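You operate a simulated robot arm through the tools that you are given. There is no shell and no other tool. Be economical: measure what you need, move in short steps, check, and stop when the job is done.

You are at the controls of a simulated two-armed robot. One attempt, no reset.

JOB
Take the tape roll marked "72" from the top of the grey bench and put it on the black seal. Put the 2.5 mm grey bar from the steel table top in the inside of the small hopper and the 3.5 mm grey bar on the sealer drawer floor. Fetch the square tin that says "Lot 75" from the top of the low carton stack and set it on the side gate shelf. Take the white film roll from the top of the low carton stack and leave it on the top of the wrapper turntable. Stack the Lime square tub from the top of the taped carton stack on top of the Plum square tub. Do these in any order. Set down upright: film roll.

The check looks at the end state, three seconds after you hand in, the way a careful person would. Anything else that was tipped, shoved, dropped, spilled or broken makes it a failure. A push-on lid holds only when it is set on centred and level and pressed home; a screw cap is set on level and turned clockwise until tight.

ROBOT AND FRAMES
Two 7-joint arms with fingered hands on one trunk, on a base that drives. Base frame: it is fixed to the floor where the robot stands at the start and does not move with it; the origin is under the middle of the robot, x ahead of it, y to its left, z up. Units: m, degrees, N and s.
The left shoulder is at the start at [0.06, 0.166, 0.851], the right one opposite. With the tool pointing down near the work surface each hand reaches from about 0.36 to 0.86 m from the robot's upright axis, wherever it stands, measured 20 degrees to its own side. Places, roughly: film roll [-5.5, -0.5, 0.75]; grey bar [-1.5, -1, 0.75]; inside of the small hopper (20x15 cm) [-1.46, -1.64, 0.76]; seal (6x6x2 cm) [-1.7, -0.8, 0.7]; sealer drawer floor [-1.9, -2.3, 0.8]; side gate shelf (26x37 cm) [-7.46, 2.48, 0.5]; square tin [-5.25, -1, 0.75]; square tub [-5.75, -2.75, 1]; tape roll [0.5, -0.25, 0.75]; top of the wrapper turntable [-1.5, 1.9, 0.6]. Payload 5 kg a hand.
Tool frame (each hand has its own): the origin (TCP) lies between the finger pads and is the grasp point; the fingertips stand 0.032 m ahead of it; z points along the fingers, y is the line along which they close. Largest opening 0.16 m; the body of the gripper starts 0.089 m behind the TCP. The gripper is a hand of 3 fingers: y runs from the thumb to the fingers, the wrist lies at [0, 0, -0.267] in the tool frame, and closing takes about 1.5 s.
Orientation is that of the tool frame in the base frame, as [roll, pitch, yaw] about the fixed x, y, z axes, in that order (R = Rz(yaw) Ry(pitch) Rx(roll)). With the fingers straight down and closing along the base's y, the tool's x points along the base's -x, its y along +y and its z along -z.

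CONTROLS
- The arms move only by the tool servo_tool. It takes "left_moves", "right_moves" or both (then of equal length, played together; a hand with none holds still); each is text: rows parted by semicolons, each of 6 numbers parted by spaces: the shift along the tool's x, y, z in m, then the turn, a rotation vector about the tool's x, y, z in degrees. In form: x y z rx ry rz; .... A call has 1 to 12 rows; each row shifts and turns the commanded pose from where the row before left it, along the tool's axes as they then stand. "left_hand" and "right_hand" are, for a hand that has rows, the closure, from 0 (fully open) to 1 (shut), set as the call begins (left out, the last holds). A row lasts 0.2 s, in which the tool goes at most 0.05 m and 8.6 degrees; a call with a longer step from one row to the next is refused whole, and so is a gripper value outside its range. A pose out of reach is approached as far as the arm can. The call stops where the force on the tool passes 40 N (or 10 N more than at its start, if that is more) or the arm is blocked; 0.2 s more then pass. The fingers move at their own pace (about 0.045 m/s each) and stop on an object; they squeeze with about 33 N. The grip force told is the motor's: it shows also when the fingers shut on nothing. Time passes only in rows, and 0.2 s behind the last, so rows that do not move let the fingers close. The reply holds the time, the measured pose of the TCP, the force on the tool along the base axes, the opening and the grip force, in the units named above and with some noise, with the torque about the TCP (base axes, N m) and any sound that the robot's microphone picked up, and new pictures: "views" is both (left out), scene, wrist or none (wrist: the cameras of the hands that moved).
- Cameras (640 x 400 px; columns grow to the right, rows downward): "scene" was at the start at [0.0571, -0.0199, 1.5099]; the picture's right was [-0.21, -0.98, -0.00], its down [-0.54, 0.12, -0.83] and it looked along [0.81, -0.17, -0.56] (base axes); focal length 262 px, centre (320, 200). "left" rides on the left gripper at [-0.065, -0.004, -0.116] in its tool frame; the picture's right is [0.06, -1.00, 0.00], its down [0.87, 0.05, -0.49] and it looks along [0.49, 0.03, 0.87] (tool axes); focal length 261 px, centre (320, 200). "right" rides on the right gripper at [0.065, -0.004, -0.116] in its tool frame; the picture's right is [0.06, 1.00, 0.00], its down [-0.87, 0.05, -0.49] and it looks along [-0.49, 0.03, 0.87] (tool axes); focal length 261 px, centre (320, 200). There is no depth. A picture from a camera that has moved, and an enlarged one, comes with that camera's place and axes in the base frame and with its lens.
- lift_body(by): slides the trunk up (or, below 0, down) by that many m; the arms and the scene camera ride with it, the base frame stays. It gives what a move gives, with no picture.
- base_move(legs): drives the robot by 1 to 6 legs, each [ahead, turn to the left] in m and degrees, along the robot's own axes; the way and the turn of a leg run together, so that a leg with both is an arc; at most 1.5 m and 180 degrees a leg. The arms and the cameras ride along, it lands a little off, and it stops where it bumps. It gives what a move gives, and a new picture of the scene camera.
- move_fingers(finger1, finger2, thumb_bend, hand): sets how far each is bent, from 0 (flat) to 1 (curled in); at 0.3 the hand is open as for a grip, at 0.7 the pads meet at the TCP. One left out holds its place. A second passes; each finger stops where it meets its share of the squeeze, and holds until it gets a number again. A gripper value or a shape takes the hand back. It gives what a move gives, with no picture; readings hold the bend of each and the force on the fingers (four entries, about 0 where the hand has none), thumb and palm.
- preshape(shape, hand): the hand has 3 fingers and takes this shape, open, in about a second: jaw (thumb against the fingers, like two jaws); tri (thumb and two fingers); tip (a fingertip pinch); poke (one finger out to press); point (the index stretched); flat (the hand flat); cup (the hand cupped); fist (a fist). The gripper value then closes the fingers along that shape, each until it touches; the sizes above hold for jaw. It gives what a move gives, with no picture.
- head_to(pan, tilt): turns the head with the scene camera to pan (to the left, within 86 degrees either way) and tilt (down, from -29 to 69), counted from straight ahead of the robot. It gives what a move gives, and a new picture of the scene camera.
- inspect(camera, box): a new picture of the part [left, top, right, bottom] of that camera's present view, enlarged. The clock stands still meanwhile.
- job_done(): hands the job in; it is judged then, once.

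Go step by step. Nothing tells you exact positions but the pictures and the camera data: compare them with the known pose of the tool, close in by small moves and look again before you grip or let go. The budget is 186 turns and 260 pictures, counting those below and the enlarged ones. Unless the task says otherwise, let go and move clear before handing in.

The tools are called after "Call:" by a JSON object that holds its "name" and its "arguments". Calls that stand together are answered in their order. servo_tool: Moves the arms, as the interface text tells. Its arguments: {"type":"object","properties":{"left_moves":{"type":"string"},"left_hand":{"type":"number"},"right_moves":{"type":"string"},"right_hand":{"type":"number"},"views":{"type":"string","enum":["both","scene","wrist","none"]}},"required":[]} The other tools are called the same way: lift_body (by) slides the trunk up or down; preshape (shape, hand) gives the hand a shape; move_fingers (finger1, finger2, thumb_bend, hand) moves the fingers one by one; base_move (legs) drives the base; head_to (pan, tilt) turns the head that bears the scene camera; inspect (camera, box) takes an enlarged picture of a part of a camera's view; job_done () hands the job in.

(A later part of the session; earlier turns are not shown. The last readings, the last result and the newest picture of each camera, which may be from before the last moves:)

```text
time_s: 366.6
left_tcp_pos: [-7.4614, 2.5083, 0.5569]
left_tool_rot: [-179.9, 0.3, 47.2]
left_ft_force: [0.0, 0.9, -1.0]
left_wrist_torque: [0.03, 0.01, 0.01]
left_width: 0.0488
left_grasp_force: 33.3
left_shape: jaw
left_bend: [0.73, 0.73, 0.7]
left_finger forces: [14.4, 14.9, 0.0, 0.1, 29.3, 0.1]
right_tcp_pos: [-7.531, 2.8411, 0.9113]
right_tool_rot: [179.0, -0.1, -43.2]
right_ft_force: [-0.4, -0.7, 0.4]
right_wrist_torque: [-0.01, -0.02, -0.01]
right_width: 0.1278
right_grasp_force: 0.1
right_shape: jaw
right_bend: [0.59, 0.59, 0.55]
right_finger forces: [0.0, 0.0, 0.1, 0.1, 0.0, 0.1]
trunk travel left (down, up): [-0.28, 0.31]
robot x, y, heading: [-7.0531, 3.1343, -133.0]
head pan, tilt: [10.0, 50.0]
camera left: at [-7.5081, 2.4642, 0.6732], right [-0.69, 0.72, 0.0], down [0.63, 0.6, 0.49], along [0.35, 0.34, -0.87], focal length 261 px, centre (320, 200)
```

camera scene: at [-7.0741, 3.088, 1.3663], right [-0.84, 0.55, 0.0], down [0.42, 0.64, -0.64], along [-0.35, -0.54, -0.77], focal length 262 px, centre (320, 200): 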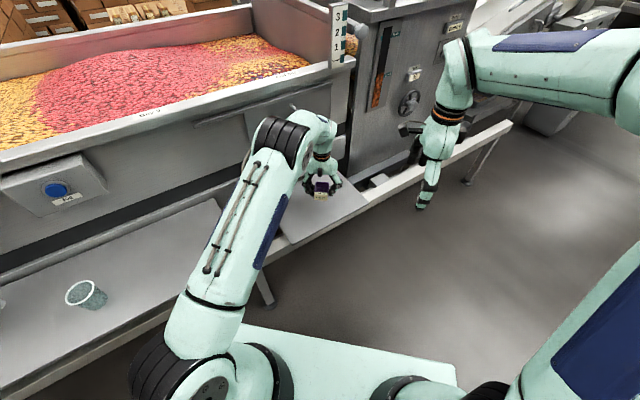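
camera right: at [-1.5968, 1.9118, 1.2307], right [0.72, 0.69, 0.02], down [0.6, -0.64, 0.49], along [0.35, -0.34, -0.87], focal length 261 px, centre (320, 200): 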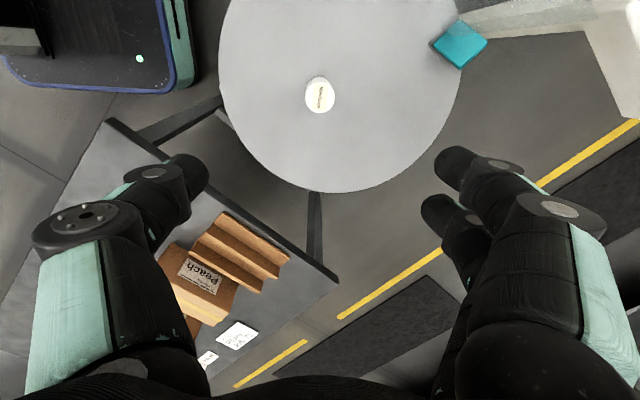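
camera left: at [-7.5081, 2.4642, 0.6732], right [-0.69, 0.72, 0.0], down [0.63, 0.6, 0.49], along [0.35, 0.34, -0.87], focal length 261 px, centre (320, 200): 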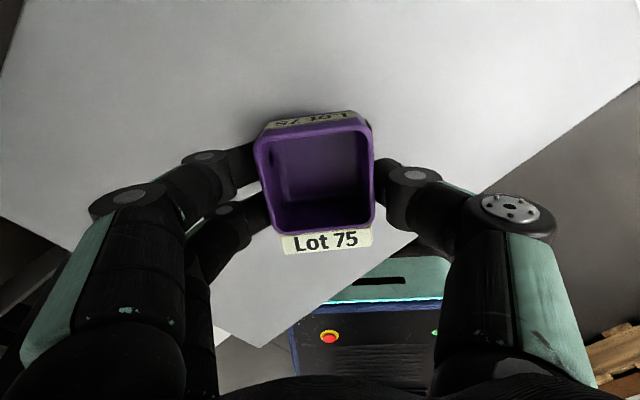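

Call:
{"name": "servo_tool", "arguments": {"left_moves": "0 0 0.004 0 0 0;0 0 0.004 0 0 0;0 0 0.003 0 0 0;0 0 0.003 0 0 0;0 0 0 0 0 0", "views": "wrist"}}

```text
time_s: 367.8
left_tcp_pos: [-7.4607, 2.5077, 0.5432]
left_tool_rot: [-180.0, 0.2, 47.2]
left_ft_force: [0.1, -0.4, -0.9]
left_wrist_torque: [-0.01, -0.01, 0.02]
left_width: 0.0486
left_grasp_force: 32.7
left_shape: jaw
left_bend: [0.73, 0.73, 0.7]
left_finger forces: [14.4, 14.9, 0.0, 0.0, 29.3, 0.0]
right_tcp_pos: [-7.532, 2.8402, 0.9131]
right_tool_rot: [179.0, -0.1, -43.3]
right_ft_force: [0.8, 0.6, 0.9]
right_wrist_torque: [0.03, 0.0, 0.01]
right_width: 0.1276
right_grasp_force: 0.2
right_shape: jaw
right_bend: [0.59, 0.59, 0.55]
right_finger forces: [0.0, 0.0, 0.0, 0.0, 0.0, 0.1]
trunk travel left (down, up): [-0.28, 0.31]
robot x, y, heading: [-7.0513, 3.1327, -133.2]
head pan, tilt: [10.0, 50.0]
camera left: at [-7.5083, 2.4643, 0.6596], right [-0.69, 0.72, 0.0], down [0.63, 0.6, 0.49], along [0.35, 0.34, -0.87], focal length 261 px, centre (320, 200)
```

left: 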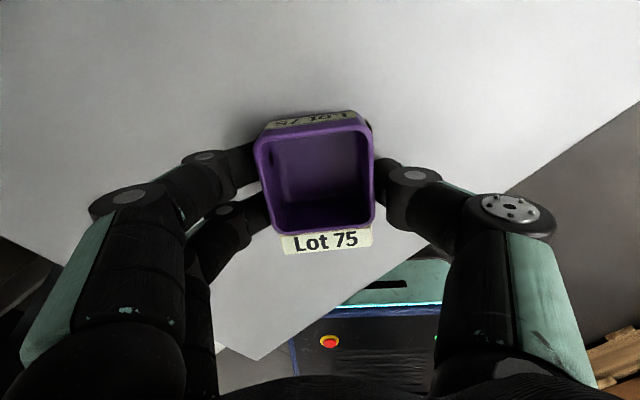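

Call:
{"name": "servo_tool", "arguments": {"left_moves": "0 0 0.003 0 0 0;0 0 0.003 0 0 0;0 0 0.003 0 0 0;0 0 0.003 0 0 0;0 0 0 0 0 0", "views": "none"}}

```text
time_s: 368.8
left_tcp_pos: [-7.4643, 2.5081, 0.5384]
left_tool_rot: [-179.9, 0.8, 47.2]
left_ft_force: [2.3, 2.4, 20.8]
left_wrist_torque: [0.0, -0.17, 0.07]
left_width: 0.0507
left_grasp_force: 32.7
left_shape: jaw
left_bend: [0.74, 0.74, 0.71]
left_finger forces: [17.2, 18.1, 0.0, 0.0, 34.8, 0.1]
right_tcp_pos: [-7.5313, 2.8415, 0.9128]
right_tool_rot: [179.0, -0.2, -43.2]
right_ft_force: [-0.3, -0.2, -0.9]
right_wrist_torque: [0.0, -0.05, -0.03]
right_width: 0.1276
right_grasp_force: 0.1
right_shape: jaw
right_bend: [0.59, 0.59, 0.55]
right_finger forces: [0.1, 0.0, 0.0, 0.0, 0.0, 0.1]
trunk travel left (down, up): [-0.28, 0.31]
robot x, y, heading: [-7.0509, 3.134, -132.9]
head pan, tilt: [10.0, 50.0]
stopped in row 4 (left hand): the force on the tool passed its limit at 43 N (the readings are from after the stop); the commanded pose is now the measured one
```

Contact on the shelf. I relieve, open and rise.

Call:
{"name": "servo_tool", "arguments": {"left_moves": "0 0 -0.001 0 0 0;0 0 0 0 0 0;0 0 0 0 0 0;0 0 0 0 0 0;0 0 0 0 0 0", "left_hand": 0.4, "views": "none"}}

Call:
{"name": "servo_tool", "arguments": {"left_moves": "0 0 -0.02 0 0 0;0 0 -0.04 0 0 0;0 0 -0.05 0 0 0;0 0 -0.05 0 0 0;0 0 -0.05 0 0 0;0 0 -0.05 0 0 0;0 0 -0.05 0 0 0;0 0 -0.05 0 0 0;0 0 0 0 0 0", "views": "both"}}

```text
time_s: 370.0
left_tcp_pos: [-7.4639, 2.5089, 0.5386]
left_tool_rot: [-179.9, 0.6, 47.2]
left_ft_force: [-4.7, 2.9, 17.7]
left_wrist_torque: [-0.46, -0.61, -0.04]
left_width: 0.0898
left_grasp_force: 0.0
left_shape: jaw
left_bend: [0.72, 0.73, 0.7]
left_finger forces: [7.3, 10.0, 0.0, 0.1, 0.1, 0.0]
right_tcp_pos: [-7.5319, 2.8413, 0.9131]
right_tool_rot: [178.9, -0.2, -43.2]
right_ft_force: [0.7, 0.1, 0.5]
right_wrist_torque: [-0.05, -0.01, 0.0]
right_width: 0.1277
right_grasp_force: 0.0
right_shape: jaw
right_bend: [0.59, 0.59, 0.55]
right_finger forces: [0.0, 0.0, 0.0, 0.0, 0.1, 0.0]
trunk travel left (down, up): [-0.28, 0.31]
robot x, y, heading: [-7.0517, 3.1337, -133.3]
head pan, tilt: [10.0, 50.0]
```

```text
time_s: 372.0
left_tcp_pos: [-7.4619, 2.5107, 0.8973]
left_tool_rot: [-179.9, 0.5, 47.2]
left_ft_force: [-0.2, 0.8, -0.8]
left_wrist_torque: [-0.01, -0.01, 0.01]
left_width: 0.0953
left_grasp_force: 0.0
left_shape: jaw
left_bend: [0.71, 0.71, 0.7]
left_finger forces: [0.1, 0.0, 0.0, 0.0, 0.1, 0.1]
right_tcp_pos: [-7.5317, 2.8405, 0.9125]
right_tool_rot: [179.1, 0.0, -43.3]
right_ft_force: [-0.1, 0.7, 0.0]
right_wrist_torque: [-0.02, -0.01, -0.01]
right_width: 0.1278
right_grasp_force: 0.1
right_shape: jaw
right_bend: [0.59, 0.59, 0.55]
right_finger forces: [0.1, 0.1, 0.0, 0.1, 0.1, 0.0]
trunk travel left (down, up): [-0.28, 0.31]
robot x, y, heading: [-7.0528, 3.1305, -133.1]
head pan, tilt: [10.0, 50.0]
camera scene: at [-7.0739, 3.0882, 1.3663], right [-0.84, 0.55, 0.0], down [0.42, 0.64, -0.64], along [-0.35, -0.54, -0.77], focal length 262 px, centre (320, 200)
camera left: at [-7.5075, 2.4652, 1.0142], right [-0.69, 0.72, 0.0], down [0.63, 0.6, 0.48], along [0.35, 0.34, -0.88], focal length 261 px, centre (320, 200)
```

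scene: 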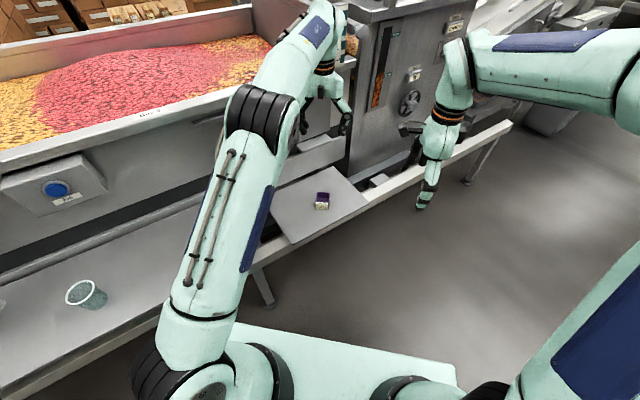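
left: 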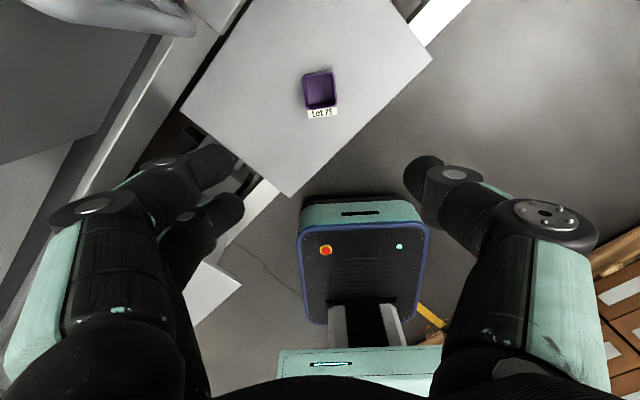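

The Lot 75 tin stands on the shelf. Now back out the way I came, then on to the tubs on the taped stack.

Call:
{"name": "lift_body", "arguments": {"by": 0.25}}

Call:
{"name": "base_move", "arguments": {"legs": [[0, -36], [-0.65, 0], [0, -11], [-1.25, 0], [-1.25, 0], [-1.25, 0]]}}

Call:
{"name": "base_move", "arguments": {"legs": [[0, 90], [1.5, 0], [1.5, 0], [1.5, 0]]}}

```text
time_s: 374.6
left_tcp_pos: [-7.4626, 2.509, 1.147]
left_tool_rot: [-179.8, 0.4, 47.3]
left_ft_force: [-1.5, -0.1, 0.0]
left_wrist_torque: [-0.03, -0.03, 0.01]
left_width: 0.0958
left_grasp_force: 0.0
left_shape: jaw
left_bend: [0.71, 0.71, 0.7]
left_finger forces: [0.1, 0.0, 0.0, 0.0, 0.0, 0.0]
right_tcp_pos: [-7.5319, 2.8406, 1.1632]
right_tool_rot: [178.9, -0.1, -43.3]
right_ft_force: [-0.4, -0.9, 1.2]
right_wrist_torque: [0.03, -0.02, 0.0]
right_width: 0.1274
right_grasp_force: 0.1
right_shape: jaw
right_bend: [0.59, 0.59, 0.55]
right_finger forces: [0.0, 0.0, 0.1, 0.0, 0.0, 0.0]
trunk travel left (down, up): [-0.53, 0.06]
robot x, y, heading: [-7.0515, 3.1329, -133.2]
head pan, tilt: [10.0, 50.0]
```

```text
time_s: 398.4
left_tcp_pos: [-3.4109, 3.134, 1.1472]
left_tool_rot: [-179.8, 0.6, 0.3]
left_ft_force: [-0.6, -0.5, 0.2]
left_wrist_torque: [0.0, 0.02, 0.0]
left_width: 0.0957
left_grasp_force: 0.1
left_shape: jaw
left_bend: [0.71, 0.71, 0.7]
left_finger forces: [0.0, 0.1, 0.0, 0.1, 0.0, 0.0]
right_tcp_pos: [-3.2161, 3.4118, 1.1637]
right_tool_rot: [179.0, -0.1, -90.1]
right_ft_force: [-0.5, -0.4, 0.2]
right_wrist_torque: [-0.01, -0.01, -0.06]
right_width: 0.1279
right_grasp_force: 0.0
right_shape: jaw
right_bend: [0.59, 0.59, 0.55]
right_finger forces: [0.1, 0.0, 0.0, 0.0, 0.0, 0.0]
trunk travel left (down, up): [-0.53, 0.06]
robot x, y, heading: [-2.6783, 3.261, 179.8]
head pan, tilt: [10.0, 50.0]
camera scene: at [-2.7219, 3.245, 1.6163], right [-0.17, 0.98, 0.0], down [0.75, 0.13, -0.64], along [-0.63, -0.11, -0.77], focal length 262 px, centre (320, 200)
```

scene: 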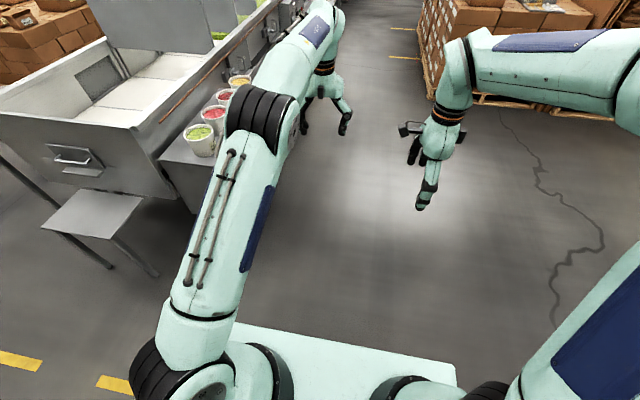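

```text
time_s: 423.8
left_tcp_pos: [-2.5609, -1.9697, 1.147]
left_tool_rot: [-179.7, 0.4, 90.0]
left_ft_force: [-0.4, -0.1, 0.1]
left_wrist_torque: [0.02, -0.02, 0.05]
left_width: 0.0956
left_grasp_force: 0.1
left_shape: jaw
left_bend: [0.71, 0.71, 0.7]
left_finger forces: [0.0, 0.0, 0.0, 0.0, 0.0, 0.0]
right_tcp_pos: [-2.8379, -1.7741, 1.1621]
right_tool_rot: [178.9, -0.1, -0.3]
right_ft_force: [-0.5, 0.1, 0.2]
right_wrist_torque: [-0.01, 0.01, -0.02]
right_width: 0.1281
right_grasp_force: 0.1
right_shape: jaw
right_bend: [0.59, 0.59, 0.55]
right_finger forces: [0.1, 0.0, 0.0, 0.1, 0.1, 0.1]
trunk travel left (down, up): [-0.53, 0.06]
robot x, y, heading: [-2.6834, -1.2354, -90.3]
head pan, tilt: [10.0, 50.0]
camera scene: at [-2.6707, -1.282, 1.6163], right [-0.99, -0.17, 0.0], down [-0.13, 0.76, -0.64], along [0.11, -0.63, -0.77], focal length 262 px, centre (320, 200)
```

scene: 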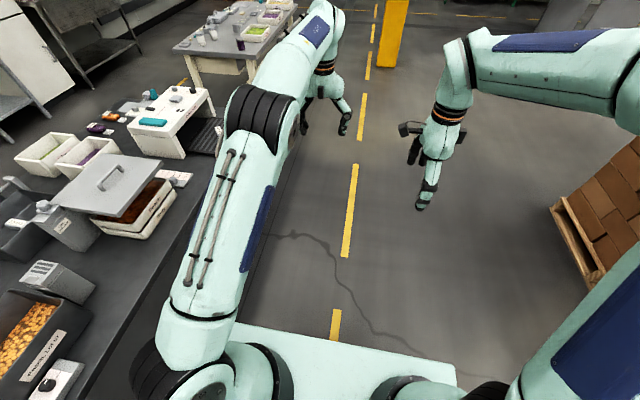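

Continuing south past the pallet, then turning west.

Call:
{"name": "base_move", "arguments": {"legs": [[1.25, 0], [1.25, 0], [0, -90]]}}

Call:
{"name": "head_to", "arguments": {"pan": -10, "tilt": 20}}

```text
time_s: 439.9
left_tcp_pos: [-3.4268, -3.85, 1.1468]
left_tool_rot: [-179.9, 0.5, -0.4]
left_ft_force: [0.3, 0.0, -1.3]
left_wrist_torque: [-0.04, 0.01, 0.03]
left_width: 0.0956
left_grasp_force: 0.1
left_shape: jaw
left_bend: [0.71, 0.71, 0.7]
left_finger forces: [0.1, 0.0, 0.0, 0.1, 0.0, 0.0]
right_tcp_pos: [-3.2279, -3.5747, 1.1622]
right_tool_rot: [179.1, -0.1, -90.9]
right_ft_force: [-0.4, 0.0, 0.1]
right_wrist_torque: [-0.05, -0.03, 0.03]
right_width: 0.1276
right_grasp_force: 0.0
right_shape: jaw
right_bend: [0.59, 0.59, 0.55]
right_finger forces: [0.0, 0.0, 0.1, 0.1, 0.0, 0.0]
trunk travel left (down, up): [-0.53, 0.06]
robot x, y, heading: [-2.6926, -3.7383, 179.3]
head pan, tilt: [10.0, 50.0]
camera scene: at [-2.7358, -3.7472, 1.6163], right [-0.16, 0.99, 0.0], down [0.76, 0.12, -0.64], along [-0.63, -0.1, -0.77], focal length 262 px, centre (320, 200)
```

scene: 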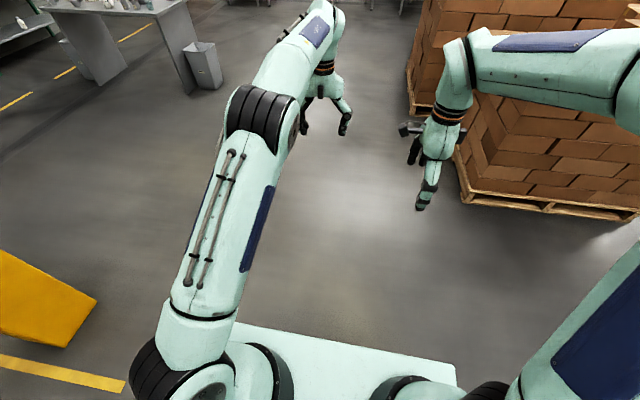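

```text
time_s: 440.9
left_tcp_pos: [-3.4261, -3.8502, 1.1472]
left_tool_rot: [-179.8, 0.5, -0.4]
left_ft_force: [0.0, 0.3, -0.4]
left_wrist_torque: [-0.01, 0.03, 0.02]
left_width: 0.0957
left_grasp_force: 0.0
left_shape: jaw
left_bend: [0.71, 0.71, 0.7]
left_finger forces: [0.0, 0.0, 0.0, 0.0, 0.1, 0.0]
right_tcp_pos: [-3.2282, -3.576, 1.1609]
right_tool_rot: [179.0, -0.2, -90.8]
right_ft_force: [-0.5, -0.1, 0.4]
right_wrist_torque: [0.02, 0.01, 0.0]
right_width: 0.1278
right_grasp_force: 0.0
right_shape: jaw
right_bend: [0.59, 0.59, 0.55]
right_finger forces: [0.1, 0.0, 0.0, 0.0, 0.0, 0.0]
trunk travel left (down, up): [-0.53, 0.06]
robot x, y, heading: [-2.6918, -3.7337, 179.5]
head pan, tilt: [-10.0, 20.0]
camera scene: at [-2.7513, -3.7179, 1.6618], right [0.19, 0.98, 0.0], down [0.34, -0.06, -0.94], along [-0.92, 0.17, -0.34], focal length 262 px, centre (320, 200)
```

scene: 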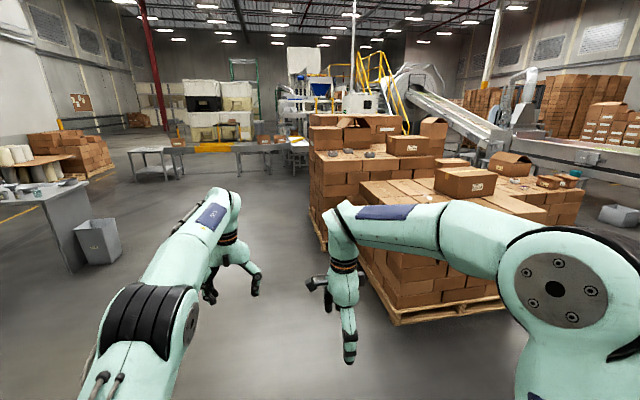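

Call:
{"name": "inspect", "arguments": {"camera": "scene", "box": [290, 105, 460, 215]}}

```text
3.64 times, centred on (375, 160) of scene
camera zoom: at [-2.7513, -3.7179, 1.6618], right [0.19, 0.98, 0.0], down [0.34, -0.06, -0.94], along [-0.92, 0.17, -0.34], focal length 951 px, centre (120, 346)
```

zoom: 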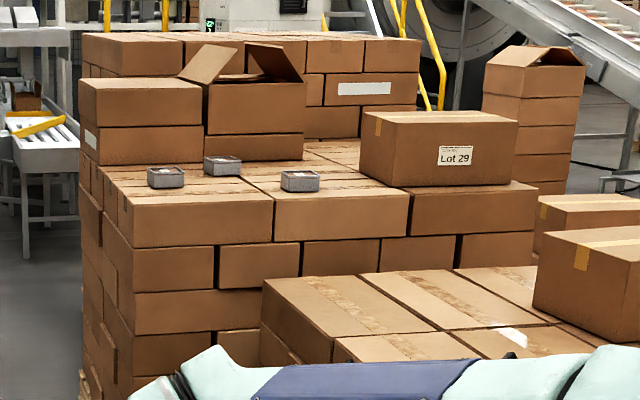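

The tubs sit on the taller stack near its southeast corner (about [-5.5, -2.9], top z≈1.1). I approach from its south side.

Call:
{"name": "lift_body", "arguments": {"by": 0.05}}

Call:
{"name": "base_move", "arguments": {"legs": [[0, 6.5], [1.4, 0], [1.4, 0], [0, -96]]}}

Call:
{"name": "head_to", "arguments": {"pan": 0, "tilt": 35}}

```text
time_s: 441.8
left_tcp_pos: [-3.4262, -3.85, 1.1966]
left_tool_rot: [-179.9, 0.5, -0.5]
left_ft_force: [0.5, 0.0, -0.6]
left_wrist_torque: [0.0, -0.01, 0.01]
left_width: 0.0955
left_grasp_force: 0.0
left_shape: jaw
left_bend: [0.71, 0.71, 0.7]
left_finger forces: [0.0, 0.0, 0.0, 0.0, 0.0, 0.1]
right_tcp_pos: [-3.2279, -3.5749, 1.2123]
right_tool_rot: [179.0, -0.1, -90.9]
right_ft_force: [0.1, -0.4, -0.3]
right_wrist_torque: [-0.01, 0.01, 0.04]
right_width: 0.1278
right_grasp_force: 0.2
right_shape: jaw
right_bend: [0.59, 0.59, 0.55]
right_finger forces: [0.1, 0.0, 0.0, 0.0, 0.0, 0.0]
trunk travel left (down, up): [-0.58, 0.01]
robot x, y, heading: [-2.6889, -3.7381, 179.3]
head pan, tilt: [-10.0, 20.0]
```

```text
time_s: 460.2
left_tcp_pos: [-5.634, -3.3114, 1.197]
left_tool_rot: [-179.9, 0.5, -88.0]
left_ft_force: [0.0, 0.1, -0.2]
left_wrist_torque: [-0.04, 0.01, -0.01]
left_width: 0.0956
left_grasp_force: 0.1
left_shape: jaw
left_bend: [0.71, 0.71, 0.7]
left_finger forces: [0.0, 0.0, 0.0, 0.0, 0.0, 0.0]
right_tcp_pos: [-5.3511, -3.496, 1.2127]
right_tool_rot: [179.0, 0.0, -178.5]
right_ft_force: [0.6, -0.4, 0.1]
right_wrist_torque: [0.0, 0.03, 0.02]
right_width: 0.1277
right_grasp_force: 0.2
right_shape: jaw
right_bend: [0.59, 0.59, 0.55]
right_finger forces: [0.0, 0.0, 0.1, 0.0, 0.0, 0.0]
trunk travel left (down, up): [-0.58, 0.01]
robot x, y, heading: [-5.4864, -4.0409, 91.6]
head pan, tilt: [-10.0, 20.0]
camera scene: at [-5.4711, -3.9795, 1.7119], right [0.99, -0.14, 0.0], down [-0.05, -0.34, -0.94], along [0.13, 0.93, -0.34], focal length 262 px, centre (320, 200)
```

scene: 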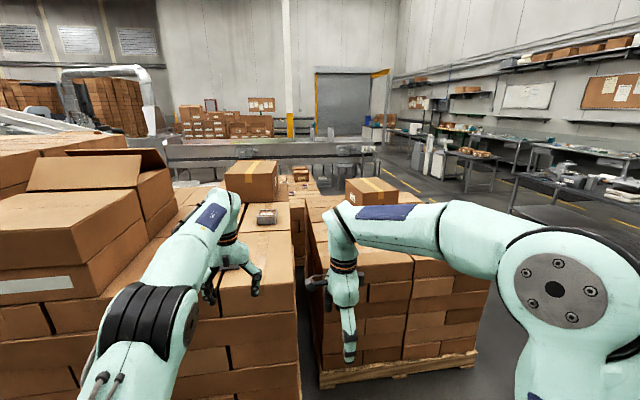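

```text
time_s: 460.9
left_tcp_pos: [-5.6344, -3.3109, 1.1981]
left_tool_rot: [-179.9, 0.5, -88.0]
left_ft_force: [0.1, -0.2, -0.4]
left_wrist_torque: [0.03, -0.02, 0.01]
left_width: 0.0958
left_grasp_force: 0.0
left_shape: jaw
left_bend: [0.71, 0.71, 0.7]
left_finger forces: [0.0, 0.0, 0.0, 0.1, 0.0, 0.0]
right_tcp_pos: [-5.3513, -3.4959, 1.2106]
right_tool_rot: [179.0, -0.1, -178.5]
right_ft_force: [0.3, 0.5, 0.1]
right_wrist_torque: [-0.01, -0.03, -0.02]
right_width: 0.1277
right_grasp_force: 0.0
right_shape: jaw
right_bend: [0.59, 0.59, 0.55]
right_finger forces: [0.1, 0.1, 0.0, 0.0, 0.1, 0.0]
trunk travel left (down, up): [-0.58, 0.01]
robot x, y, heading: [-5.4871, -4.0441, 91.8]
head pan, tilt: [0.0, 35.0]
camera scene: at [-5.4874, -3.9837, 1.6881], right [1.0, 0.03, 0.0], down [0.02, -0.57, -0.82], along [-0.02, 0.82, -0.57], focal length 262 px, centre (320, 200)
```

scene: 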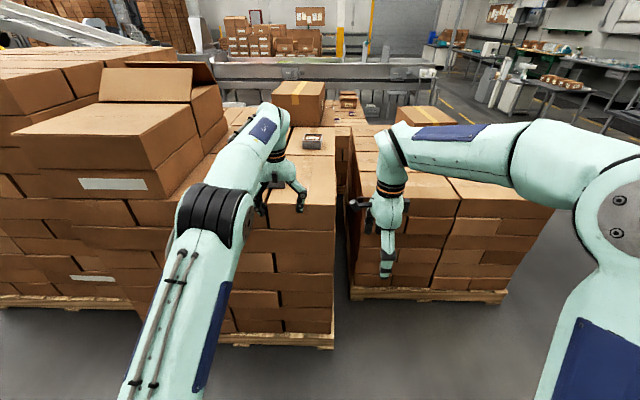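

Call:
{"name": "inspect", "arguments": {"camera": "scene", "box": [220, 90, 360, 250]}}

Call:
{"name": "inspect", "arguments": {"camera": "left", "box": [0, 0, 640, 400]}}

```text
2.50 times, centred on (290, 170) of scene
camera zoom: at [-5.4874, -3.9837, 1.6881], right [1.0, 0.03, 0.0], down [0.02, -0.57, -0.82], along [-0.02, 0.82, -0.57], focal length 654 px, centre (395, 275)
```

zoom: 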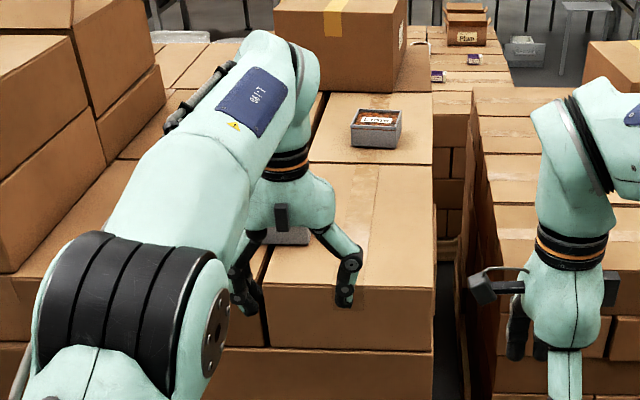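

```text
1.00 times, centred on (320, 200) of left (not enlarged: the box is as wide or as high as the picture)
camera zoom: at [-5.6321, -3.2462, 1.3136], right [1.0, -0.03, 0.0], down [-0.02, -0.87, 0.48], along [-0.01, -0.48, -0.88], focal length 261 px, centre (320, 200)
```

zoom: 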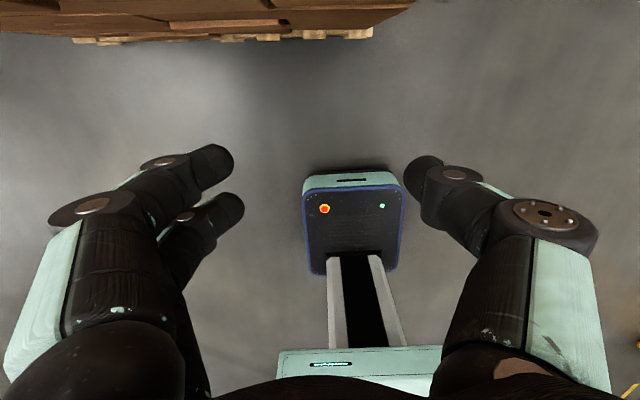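

The tub on the right is "Lime" (about [-5.57, -2.63, 1.14]); another hides under my left hand. I retract the left hand upward and drive closer to see them all.

Call:
{"name": "servo_tool", "arguments": {"left_moves": "0.043 0 -0.015 0 0 0;0.043 0 -0.015 0 0 0;0.043 0 -0.015 0 0 0;0.043 0 -0.015 0 0 0;0.043 0 -0.015 0 0 0;0.043 0 -0.015 0 0 0;0.043 0.0 -0.015 0 0 0;0 0 0 0 0 0", "right_moves": "0 0 -0.015 0 0 0;0 0 -0.015 0 0 0;0 0 -0.015 0 0 0;0 0 -0.015 0 0 0;0 0 -0.015 0 0 0;0 0 -0.015 0 0 0;0 0 0 0 0 0;0 0 0 0 0 0", "views": "none"}}

Call:
{"name": "base_move", "arguments": {"legs": [[0.25, 0]]}}

Call:
{"name": "head_to", "arguments": {"pan": 5, "tilt": 35}}

```text
time_s: 462.7
left_tcp_pos: [-5.6234, -3.611, 1.2992]
left_tool_rot: [-179.9, 0.5, -88.0]
left_ft_force: [-0.2, -0.2, -1.0]
left_wrist_torque: [-0.01, 0.02, 0.02]
left_width: 0.0955
left_grasp_force: 0.1
left_shape: jaw
left_bend: [0.71, 0.71, 0.7]
left_finger forces: [0.0, 0.0, 0.1, 0.1, 0.0, 0.0]
right_tcp_pos: [-5.3507, -3.4963, 1.3021]
right_tool_rot: [179.0, -0.1, -178.5]
right_ft_force: [0.6, -0.1, 0.2]
right_wrist_torque: [-0.01, 0.02, 0.0]
right_width: 0.1277
right_grasp_force: 0.0
right_shape: jaw
right_bend: [0.59, 0.59, 0.55]
right_finger forces: [0.0, 0.0, 0.0, 0.1, 0.1, 0.0]
trunk travel left (down, up): [-0.58, 0.01]
robot x, y, heading: [-5.4874, -4.0404, 91.6]
head pan, tilt: [0.0, 35.0]
```

```text
time_s: 464.6
left_tcp_pos: [-5.6296, -3.3609, 1.2994]
left_tool_rot: [-179.9, 0.4, -88.0]
left_ft_force: [-0.7, -0.4, 0.5]
left_wrist_torque: [0.01, 0.0, 0.02]
left_width: 0.0957
left_grasp_force: 0.1
left_shape: jaw
left_bend: [0.71, 0.71, 0.7]
left_finger forces: [0.1, 0.0, 0.0, 0.1, 0.1, 0.0]
right_tcp_pos: [-5.358, -3.2473, 1.302]
right_tool_rot: [179.1, -0.2, -178.5]
right_ft_force: [-0.7, 0.8, 0.1]
right_wrist_torque: [-0.05, 0.0, -0.05]
right_width: 0.1276
right_grasp_force: 0.1
right_shape: jaw
right_bend: [0.59, 0.59, 0.55]
right_finger forces: [0.0, 0.0, 0.0, 0.0, 0.0, 0.0]
trunk travel left (down, up): [-0.58, 0.01]
robot x, y, heading: [-5.4963, -3.7924, 91.8]
head pan, tilt: [0.0, 35.0]
camera scene: at [-5.495, -3.7326, 1.688], right [1.0, 0.03, 0.0], down [0.02, -0.57, -0.82], along [-0.02, 0.82, -0.57], focal length 262 px, centre (320, 200)
```

scene: 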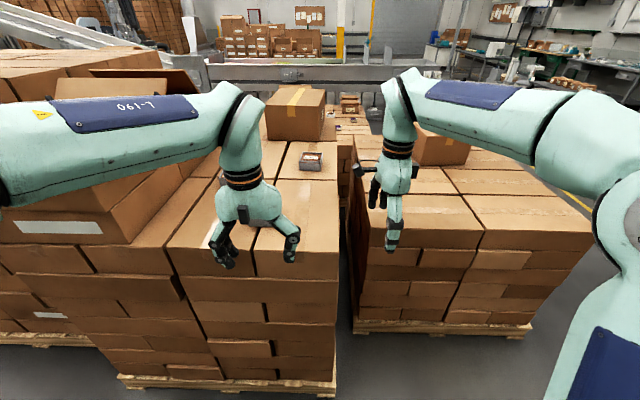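

```text
time_s: 465.2
left_tcp_pos: [-5.6301, -3.3624, 1.2983]
left_tool_rot: [-179.8, 0.6, -88.0]
left_ft_force: [-0.3, -0.2, 0.1]
left_wrist_torque: [-0.01, 0.0, -0.02]
left_width: 0.0959
left_grasp_force: 0.0
left_shape: jaw
left_bend: [0.71, 0.71, 0.7]
left_finger forces: [0.1, 0.1, 0.0, 0.0, 0.0, 0.0]
right_tcp_pos: [-5.358, -3.2483, 1.302]
right_tool_rot: [178.9, -0.1, -178.6]
right_ft_force: [0.8, 0.0, -0.5]
right_wrist_torque: [0.0, 0.03, -0.01]
right_width: 0.1275
right_grasp_force: 0.0
right_shape: jaw
right_bend: [0.59, 0.59, 0.55]
right_finger forces: [0.1, 0.0, 0.0, 0.0, 0.0, 0.0]
trunk travel left (down, up): [-0.58, 0.01]
robot x, y, heading: [-5.4925, -3.7906, 91.4]
head pan, tilt: [5.0, 35.0]
camera scene: at [-5.5025, -3.7353, 1.6881], right [0.99, 0.12, 0.0], down [0.07, -0.57, -0.82], along [-0.1, 0.81, -0.57], focal length 262 px, centre (320, 200)
```

scene: 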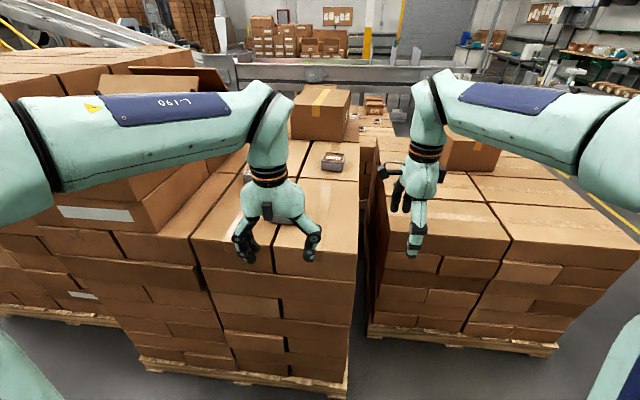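

I move both hands to the right to uncover the tubs.

Call:
{"name": "servo_tool", "arguments": {"left_moves": "0 -0.04 -0.01 0 0 0;0 -0.04 -0.01 0 0 0;0 -0.04 -0.01 0 0 0;0 -0.04 -0.01 0 0 0;0 -0.04 -0.01 0 0 0;0 -0.03 0 0 0 0;0 0 0 0 0 0", "right_moves": "-0.045 0 0 0 0 0;-0.045 0 0 0 0 0;-0.045 0 0 0 0 0;-0.045 0 0 0 0 0;-0.045 0 0 0 0 0;-0.03 0 0 0 0 0;0 0 0 0 0 0", "views": "scene"}}

Call:
{"name": "inspect", "arguments": {"camera": "scene", "box": [200, 120, 380, 280]}}

```text
time_s: 466.8
left_tcp_pos: [-5.4021, -3.3537, 1.3505]
left_tool_rot: [-179.8, 0.6, -87.9]
left_ft_force: [0.2, 0.1, -0.1]
left_wrist_torque: [-0.02, -0.04, 0.0]
left_width: 0.0958
left_grasp_force: 0.1
left_shape: jaw
left_bend: [0.71, 0.71, 0.7]
left_finger forces: [0.0, 0.0, 0.0, 0.1, 0.0, 0.0]
right_tcp_pos: [-5.1037, -3.2429, 1.3031]
right_tool_rot: [179.0, -0.1, -178.5]
right_ft_force: [-0.7, 0.7, 0.2]
right_wrist_torque: [0.01, -0.03, 0.02]
right_width: 0.1277
right_grasp_force: 0.2
right_shape: jaw
right_bend: [0.59, 0.59, 0.55]
right_finger forces: [0.0, 0.0, 0.0, 0.0, 0.0, 0.0]
trunk travel left (down, up): [-0.58, 0.01]
robot x, y, heading: [-5.4949, -3.79, 91.7]
head pan, tilt: [5.0, 35.0]
camera scene: at [-5.5035, -3.7351, 1.6881], right [0.99, 0.12, 0.0], down [0.07, -0.57, -0.82], along [-0.1, 0.81, -0.57], focal length 262 px, centre (320, 200)
```

scene: 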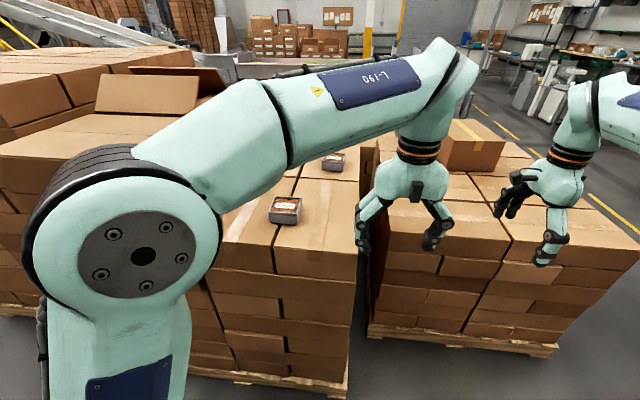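

```text
2.50 times, centred on (290, 200) of scene
camera zoom: at [-5.5035, -3.7351, 1.6881], right [0.99, 0.12, 0.0], down [0.07, -0.57, -0.82], along [-0.1, 0.81, -0.57], focal length 654 px, centre (395, 200)
```

zoom: 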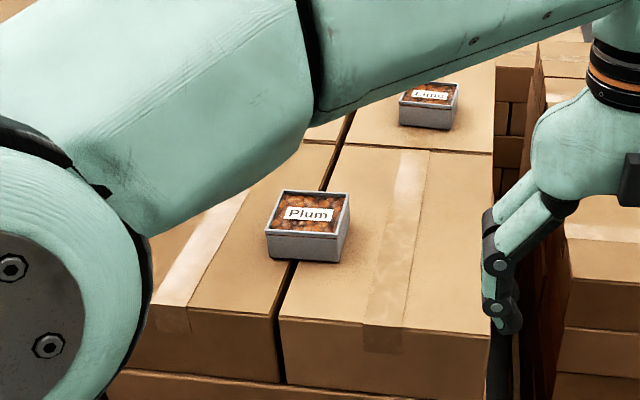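

The near tub is "Plum" at about [-5.71, -3.03], top z≈1.155; "Lime" is at [-5.57, -2.63]. I move the base slightly right and forward so the left arm can reach with a forward-tilted hand.

Call:
{"name": "base_move", "arguments": {"legs": [[0, -20], [0.23, 0], [0, 20], [0.04, 0]]}}

Call:
{"name": "servo_tool", "arguments": {"left_moves": "0 0 0 0 -8 0;0 0 0 0 -8 0;0 0 0 0 -8 0;0 0 0 0 -8 0;0 0 0 0 -8 0;0 0 0 0 0 0", "left_hand": 0, "views": "both"}}

```text
time_s: 471.3
left_tcp_pos: [-5.3272, -3.0909, 1.3496]
left_tool_rot: [-179.9, 0.5, -88.1]
left_ft_force: [-0.7, 1.4, -0.7]
left_wrist_torque: [-0.1, -0.05, 0.01]
left_width: 0.0957
left_grasp_force: 0.1
left_shape: jaw
left_bend: [0.71, 0.71, 0.7]
left_finger forces: [0.1, 0.0, 0.0, 0.0, 0.0, 0.1]
right_tcp_pos: [-5.0298, -2.9788, 1.3005]
right_tool_rot: [179.2, -0.2, -178.6]
right_ft_force: [-0.2, 0.9, -0.5]
right_wrist_torque: [-0.09, -0.04, 0.01]
right_width: 0.1278
right_grasp_force: 0.1
right_shape: jaw
right_bend: [0.59, 0.59, 0.55]
right_finger forces: [0.0, 0.1, 0.0, 0.1, 0.0, 0.0]
trunk travel left (down, up): [-0.58, 0.01]
robot x, y, heading: [-5.4182, -3.529, 91.4]
head pan, tilt: [5.0, 35.0]
camera scene: at [-5.43, -3.47, 1.6879], right [0.99, 0.11, 0.0], down [0.06, -0.57, -0.82], along [-0.09, 0.81, -0.58], focal length 262 px, centre (320, 200)
```

scene: 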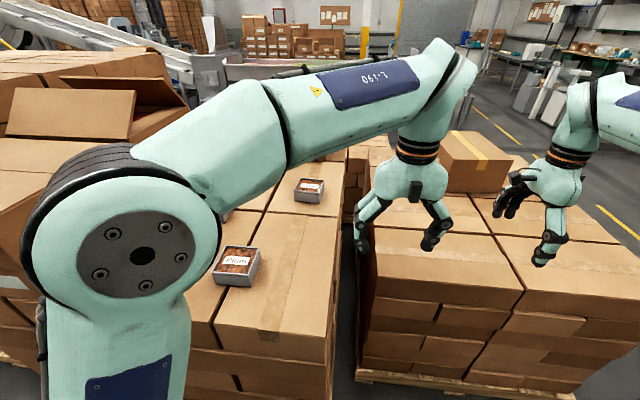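

```text
time_s: 472.7
left_tcp_pos: [-5.3274, -3.0929, 1.35]
left_tool_rot: [-179.8, 40.6, -88.0]
left_ft_force: [1.0, -0.8, 0.7]
left_wrist_torque: [-0.03, -0.01, -0.03]
left_width: 0.1599
left_grasp_force: 0.1
left_shape: jaw
left_bend: [0.3, 0.3, 0.3]
left_finger forces: [0.1, 0.0, 0.1, 0.1, 0.1, 0.0]
right_tcp_pos: [-5.03, -2.9813, 1.3007]
right_tool_rot: [179.3, -0.1, -178.6]
right_ft_force: [0.3, -0.5, -0.6]
right_wrist_torque: [-0.01, 0.01, 0.03]
right_width: 0.1278
right_grasp_force: 0.0
right_shape: jaw
right_bend: [0.59, 0.59, 0.55]
right_finger forces: [0.1, 0.0, 0.0, 0.1, 0.0, 0.0]
trunk travel left (down, up): [-0.58, 0.01]
robot x, y, heading: [-5.422, -3.5302, 91.7]
head pan, tilt: [5.0, 35.0]
camera scene: at [-5.4296, -3.473, 1.688], right [0.99, 0.11, 0.0], down [0.06, -0.57, -0.82], along [-0.09, 0.81, -0.57], focal length 262 px, centre (320, 200)
camera left: at [-5.322, -3.1183, 1.4804], right [1.0, -0.01, -0.04], down [-0.02, -0.98, -0.19], along [-0.03, 0.19, -0.98], focal length 261 px, centre (320, 200)
```

scene: 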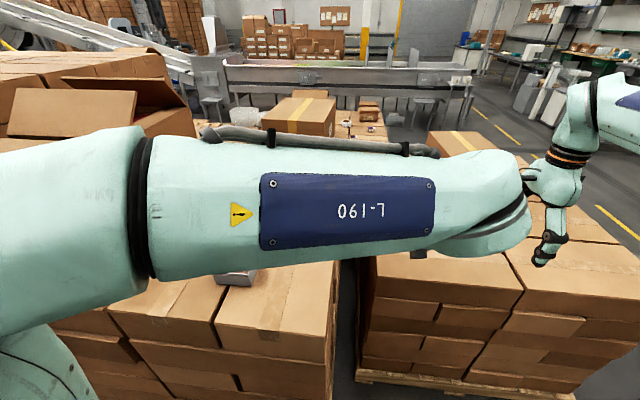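
left: 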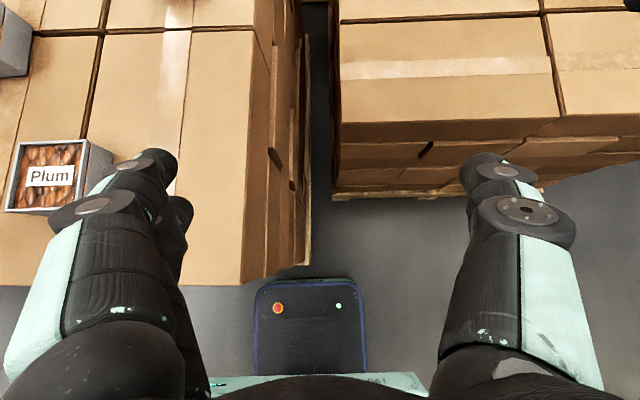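

Everything matches. Now I bring the tilted left hand over the Lime tub at a safe height.

Call:
{"name": "servo_tool", "arguments": {"left_moves": "-0.0262 0.0207 0.0303 0 0 0;-0.0262 0.0207 0.0303 0 0 0;-0.0262 0.0207 0.0303 0 0 0;-0.0262 0.0207 0.0303 0 0 0;-0.0262 0.0207 0.0303 0 0 0;-0.0262 0.0207 0.0303 0 0 0;-0.0262 0.0207 0.0303 0 0 0;-0.0262 0.0207 0.0303 0 0 0;-0.0262 0.0207 0.0303 0 0 0;-0.0262 0.0207 0.0303 0 0 0;-0.0262 0.0207 0.0303 0 0 0;0 0 0 0 0 0", "views": "both"}}

```text
time_s: 475.3
left_tcp_pos: [-5.5679, -2.6659, 1.2827]
left_tool_rot: [-179.9, 40.6, -88.2]
left_ft_force: [-0.5, -0.1, 0.3]
left_wrist_torque: [0.01, 0.02, -0.01]
left_width: 0.1599
left_grasp_force: 0.0
left_shape: jaw
left_bend: [0.3, 0.3, 0.3]
left_finger forces: [0.0, 0.0, 0.0, 0.1, 0.1, 0.0]
right_tcp_pos: [-5.0298, -2.9824, 1.3023]
right_tool_rot: [178.9, -0.1, -178.6]
right_ft_force: [1.0, -0.1, -0.5]
right_wrist_torque: [0.01, 0.05, 0.02]
right_width: 0.1277
right_grasp_force: 0.1
right_shape: jaw
right_bend: [0.59, 0.59, 0.55]
right_finger forces: [0.0, 0.0, 0.0, 0.0, 0.1, 0.0]
trunk travel left (down, up): [-0.58, 0.01]
robot x, y, heading: [-5.4215, -3.5312, 91.5]
head pan, tilt: [5.0, 35.0]
camera scene: at [-5.4294, -3.475, 1.6881], right [0.99, 0.11, 0.0], down [0.06, -0.57, -0.82], along [-0.09, 0.81, -0.57], focal length 262 px, centre (320, 200)
camera left: at [-5.5627, -2.6919, 1.4143], right [1.0, -0.02, -0.04], down [-0.02, -0.98, -0.19], along [-0.04, 0.19, -0.98], focal length 261 px, centre (320, 200)
```

scene: 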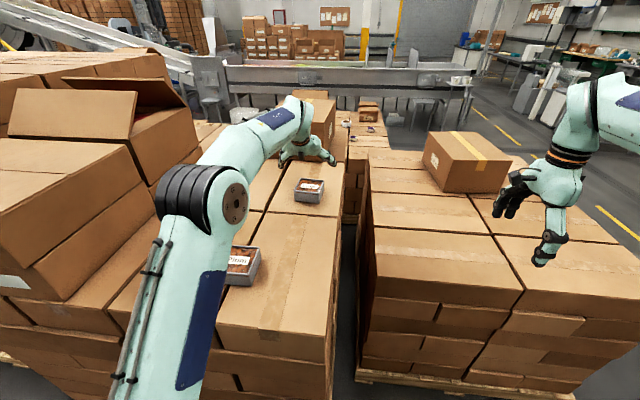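
left: 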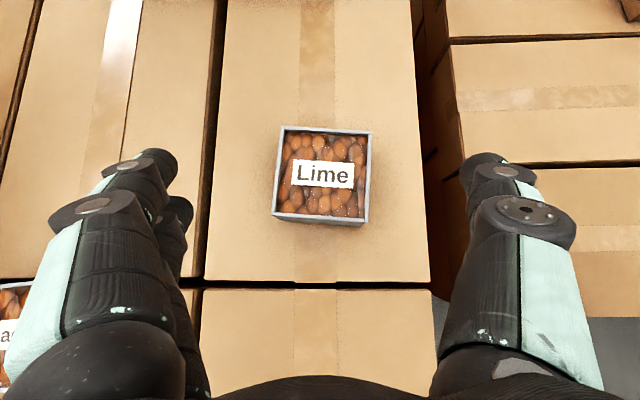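

Lime is right under the hand, centred. I descend in two stages.

Call:
{"name": "servo_tool", "arguments": {"left_moves": "0.0124 0 0.0322 0 0 0;0.0124 0 0.0322 0 0 0;0.0124 0 0.0322 0 0 0;0 0 0 0 0 0", "views": "both"}}

```text
time_s: 476.3
left_tcp_pos: [-5.5696, -2.6314, 1.1859]
left_tool_rot: [-179.9, 40.6, -88.0]
left_ft_force: [0.6, -0.8, 0.5]
left_wrist_torque: [-0.02, -0.04, 0.0]
left_width: 0.1599
left_grasp_force: 0.0
left_shape: jaw
left_bend: [0.3, 0.3, 0.3]
left_finger forces: [0.0, 0.1, 0.0, 0.1, 0.1, 0.0]
right_tcp_pos: [-5.0291, -2.9826, 1.303]
right_tool_rot: [179.0, -0.2, -178.6]
right_ft_force: [0.1, 0.5, 0.3]
right_wrist_torque: [0.01, -0.01, 0.02]
right_width: 0.1276
right_grasp_force: 0.1
right_shape: jaw
right_bend: [0.59, 0.59, 0.55]
right_finger forces: [0.0, 0.1, 0.1, 0.0, 0.0, 0.0]
trunk travel left (down, up): [-0.58, 0.01]
robot x, y, heading: [-5.4219, -3.5299, 91.3]
head pan, tilt: [5.0, 35.0]
camera scene: at [-5.4298, -3.4743, 1.6881], right [0.99, 0.11, 0.0], down [0.06, -0.57, -0.82], along [-0.09, 0.81, -0.57], focal length 262 px, centre (320, 200)
camera left: at [-5.5647, -2.6571, 1.3166], right [1.0, -0.01, -0.04], down [-0.02, -0.98, -0.19], along [-0.04, 0.19, -0.98], focal length 261 px, centre (320, 200)
```

scene: 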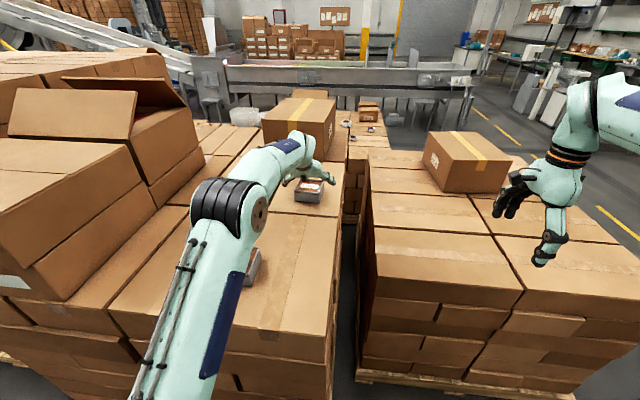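
left: 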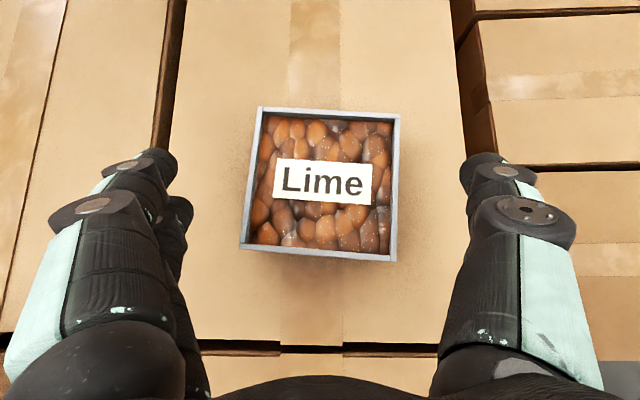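

Still centred (tub 94 mm wide, top z≈1.15). Final descent, then close.

Call:
{"name": "servo_tool", "arguments": {"left_moves": "0.0077 0.0005 0.0159 0 0 0;0.0077 0.0005 0.0159 0 0 0;0 0 0 0 0 0", "views": "wrist"}}

Call:
{"name": "inspect", "arguments": {"camera": "scene", "box": [250, 120, 380, 220]}}

```text
time_s: 477.1
left_tcp_pos: [-5.5713, -2.6228, 1.151]
left_tool_rot: [-180.0, 40.5, -87.9]
left_ft_force: [0.1, 0.4, -0.1]
left_wrist_torque: [0.01, -0.05, -0.01]
left_width: 0.1597
left_grasp_force: 0.1
left_shape: jaw
left_bend: [0.3, 0.3, 0.3]
left_finger forces: [0.1, 0.1, 0.0, 0.0, 0.0, 0.0]
right_tcp_pos: [-5.0303, -2.9814, 1.3019]
right_tool_rot: [179.1, -0.2, -178.6]
right_ft_force: [-0.5, -0.4, -0.4]
right_wrist_torque: [0.01, 0.02, -0.02]
right_width: 0.1277
right_grasp_force: 0.0
right_shape: jaw
right_bend: [0.59, 0.59, 0.55]
right_finger forces: [0.0, 0.1, 0.0, 0.0, 0.0, 0.1]
trunk travel left (down, up): [-0.58, 0.01]
robot x, y, heading: [-5.4177, -3.5309, 91.3]
head pan, tilt: [5.0, 35.0]
camera left: at [-5.566, -2.6482, 1.2823], right [1.0, -0.01, -0.04], down [-0.02, -0.98, -0.19], along [-0.04, 0.19, -0.98], focal length 261 px, centre (320, 200)
```

left: 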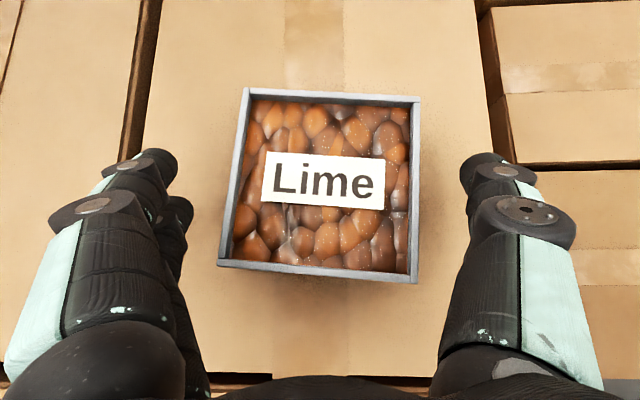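

```text
4.00 times, centred on (315, 170) of scene
camera zoom: at [-5.4298, -3.4739, 1.6881], right [0.99, 0.11, 0.0], down [0.06, -0.57, -0.82], along [-0.09, 0.81, -0.57], focal length 1046 px, centre (340, 320)
```

zoom: 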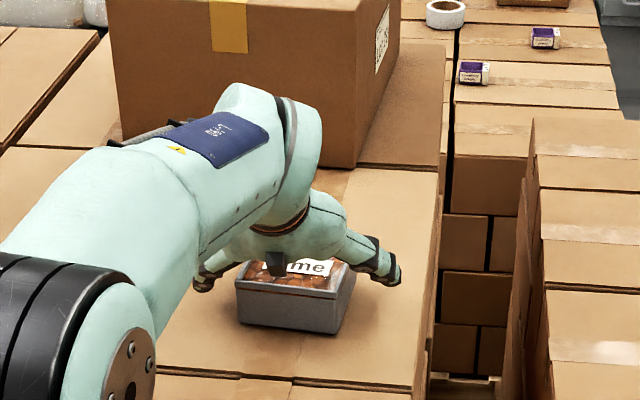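

I align the hand to the tub's slight 4° rotation, then close.

Call:
{"name": "servo_tool", "arguments": {"left_moves": "0 0 0 2.6 0 3.04;0 0 0 0 0 0;0 0 0 0 0 0;0 0 0 0 0 0;0 0 0 0 0 0;0 0 0 0 0 0;0 0 0 0 0 0", "left_hand": 1, "views": "wrist"}}

```text
time_s: 478.7
left_tcp_pos: [-5.5712, -2.6226, 1.1507]
left_tool_rot: [-180.0, 40.5, -92.1]
left_ft_force: [0.3, 0.2, 0.2]
left_wrist_torque: [-0.02, -0.03, -0.04]
left_width: 0.0943
left_grasp_force: 33.2
left_shape: jaw
left_bend: [0.71, 0.71, 0.71]
left_finger forces: [14.6, 14.6, 0.1, 0.0, 29.8, 0.1]
right_tcp_pos: [-5.0309, -2.9821, 1.3004]
right_tool_rot: [179.0, 0.0, -178.6]
right_ft_force: [-0.9, 0.3, -0.9]
right_wrist_torque: [0.01, -0.01, 0.01]
right_width: 0.1279
right_grasp_force: 0.0
right_shape: jaw
right_bend: [0.59, 0.59, 0.55]
right_finger forces: [0.0, 0.0, 0.1, 0.0, 0.0, 0.0]
trunk travel left (down, up): [-0.58, 0.01]
robot x, y, heading: [-5.4177, -3.5316, 91.4]
head pan, tilt: [5.0, 35.0]
camera left: at [-5.5674, -2.648, 1.2819], right [1.0, -0.08, -0.04], down [-0.09, -0.98, -0.19], along [-0.02, 0.19, -0.98], focal length 261 px, centre (320, 200)
```

left: 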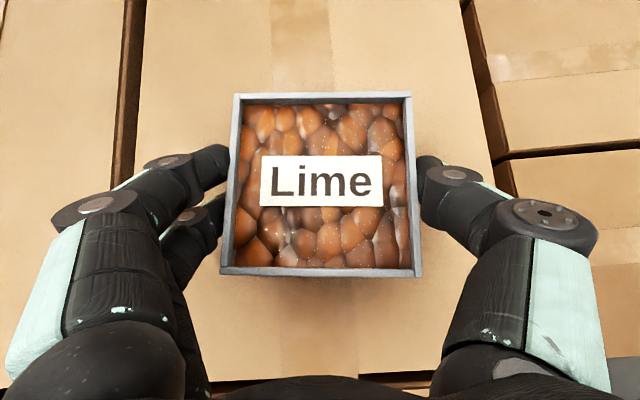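

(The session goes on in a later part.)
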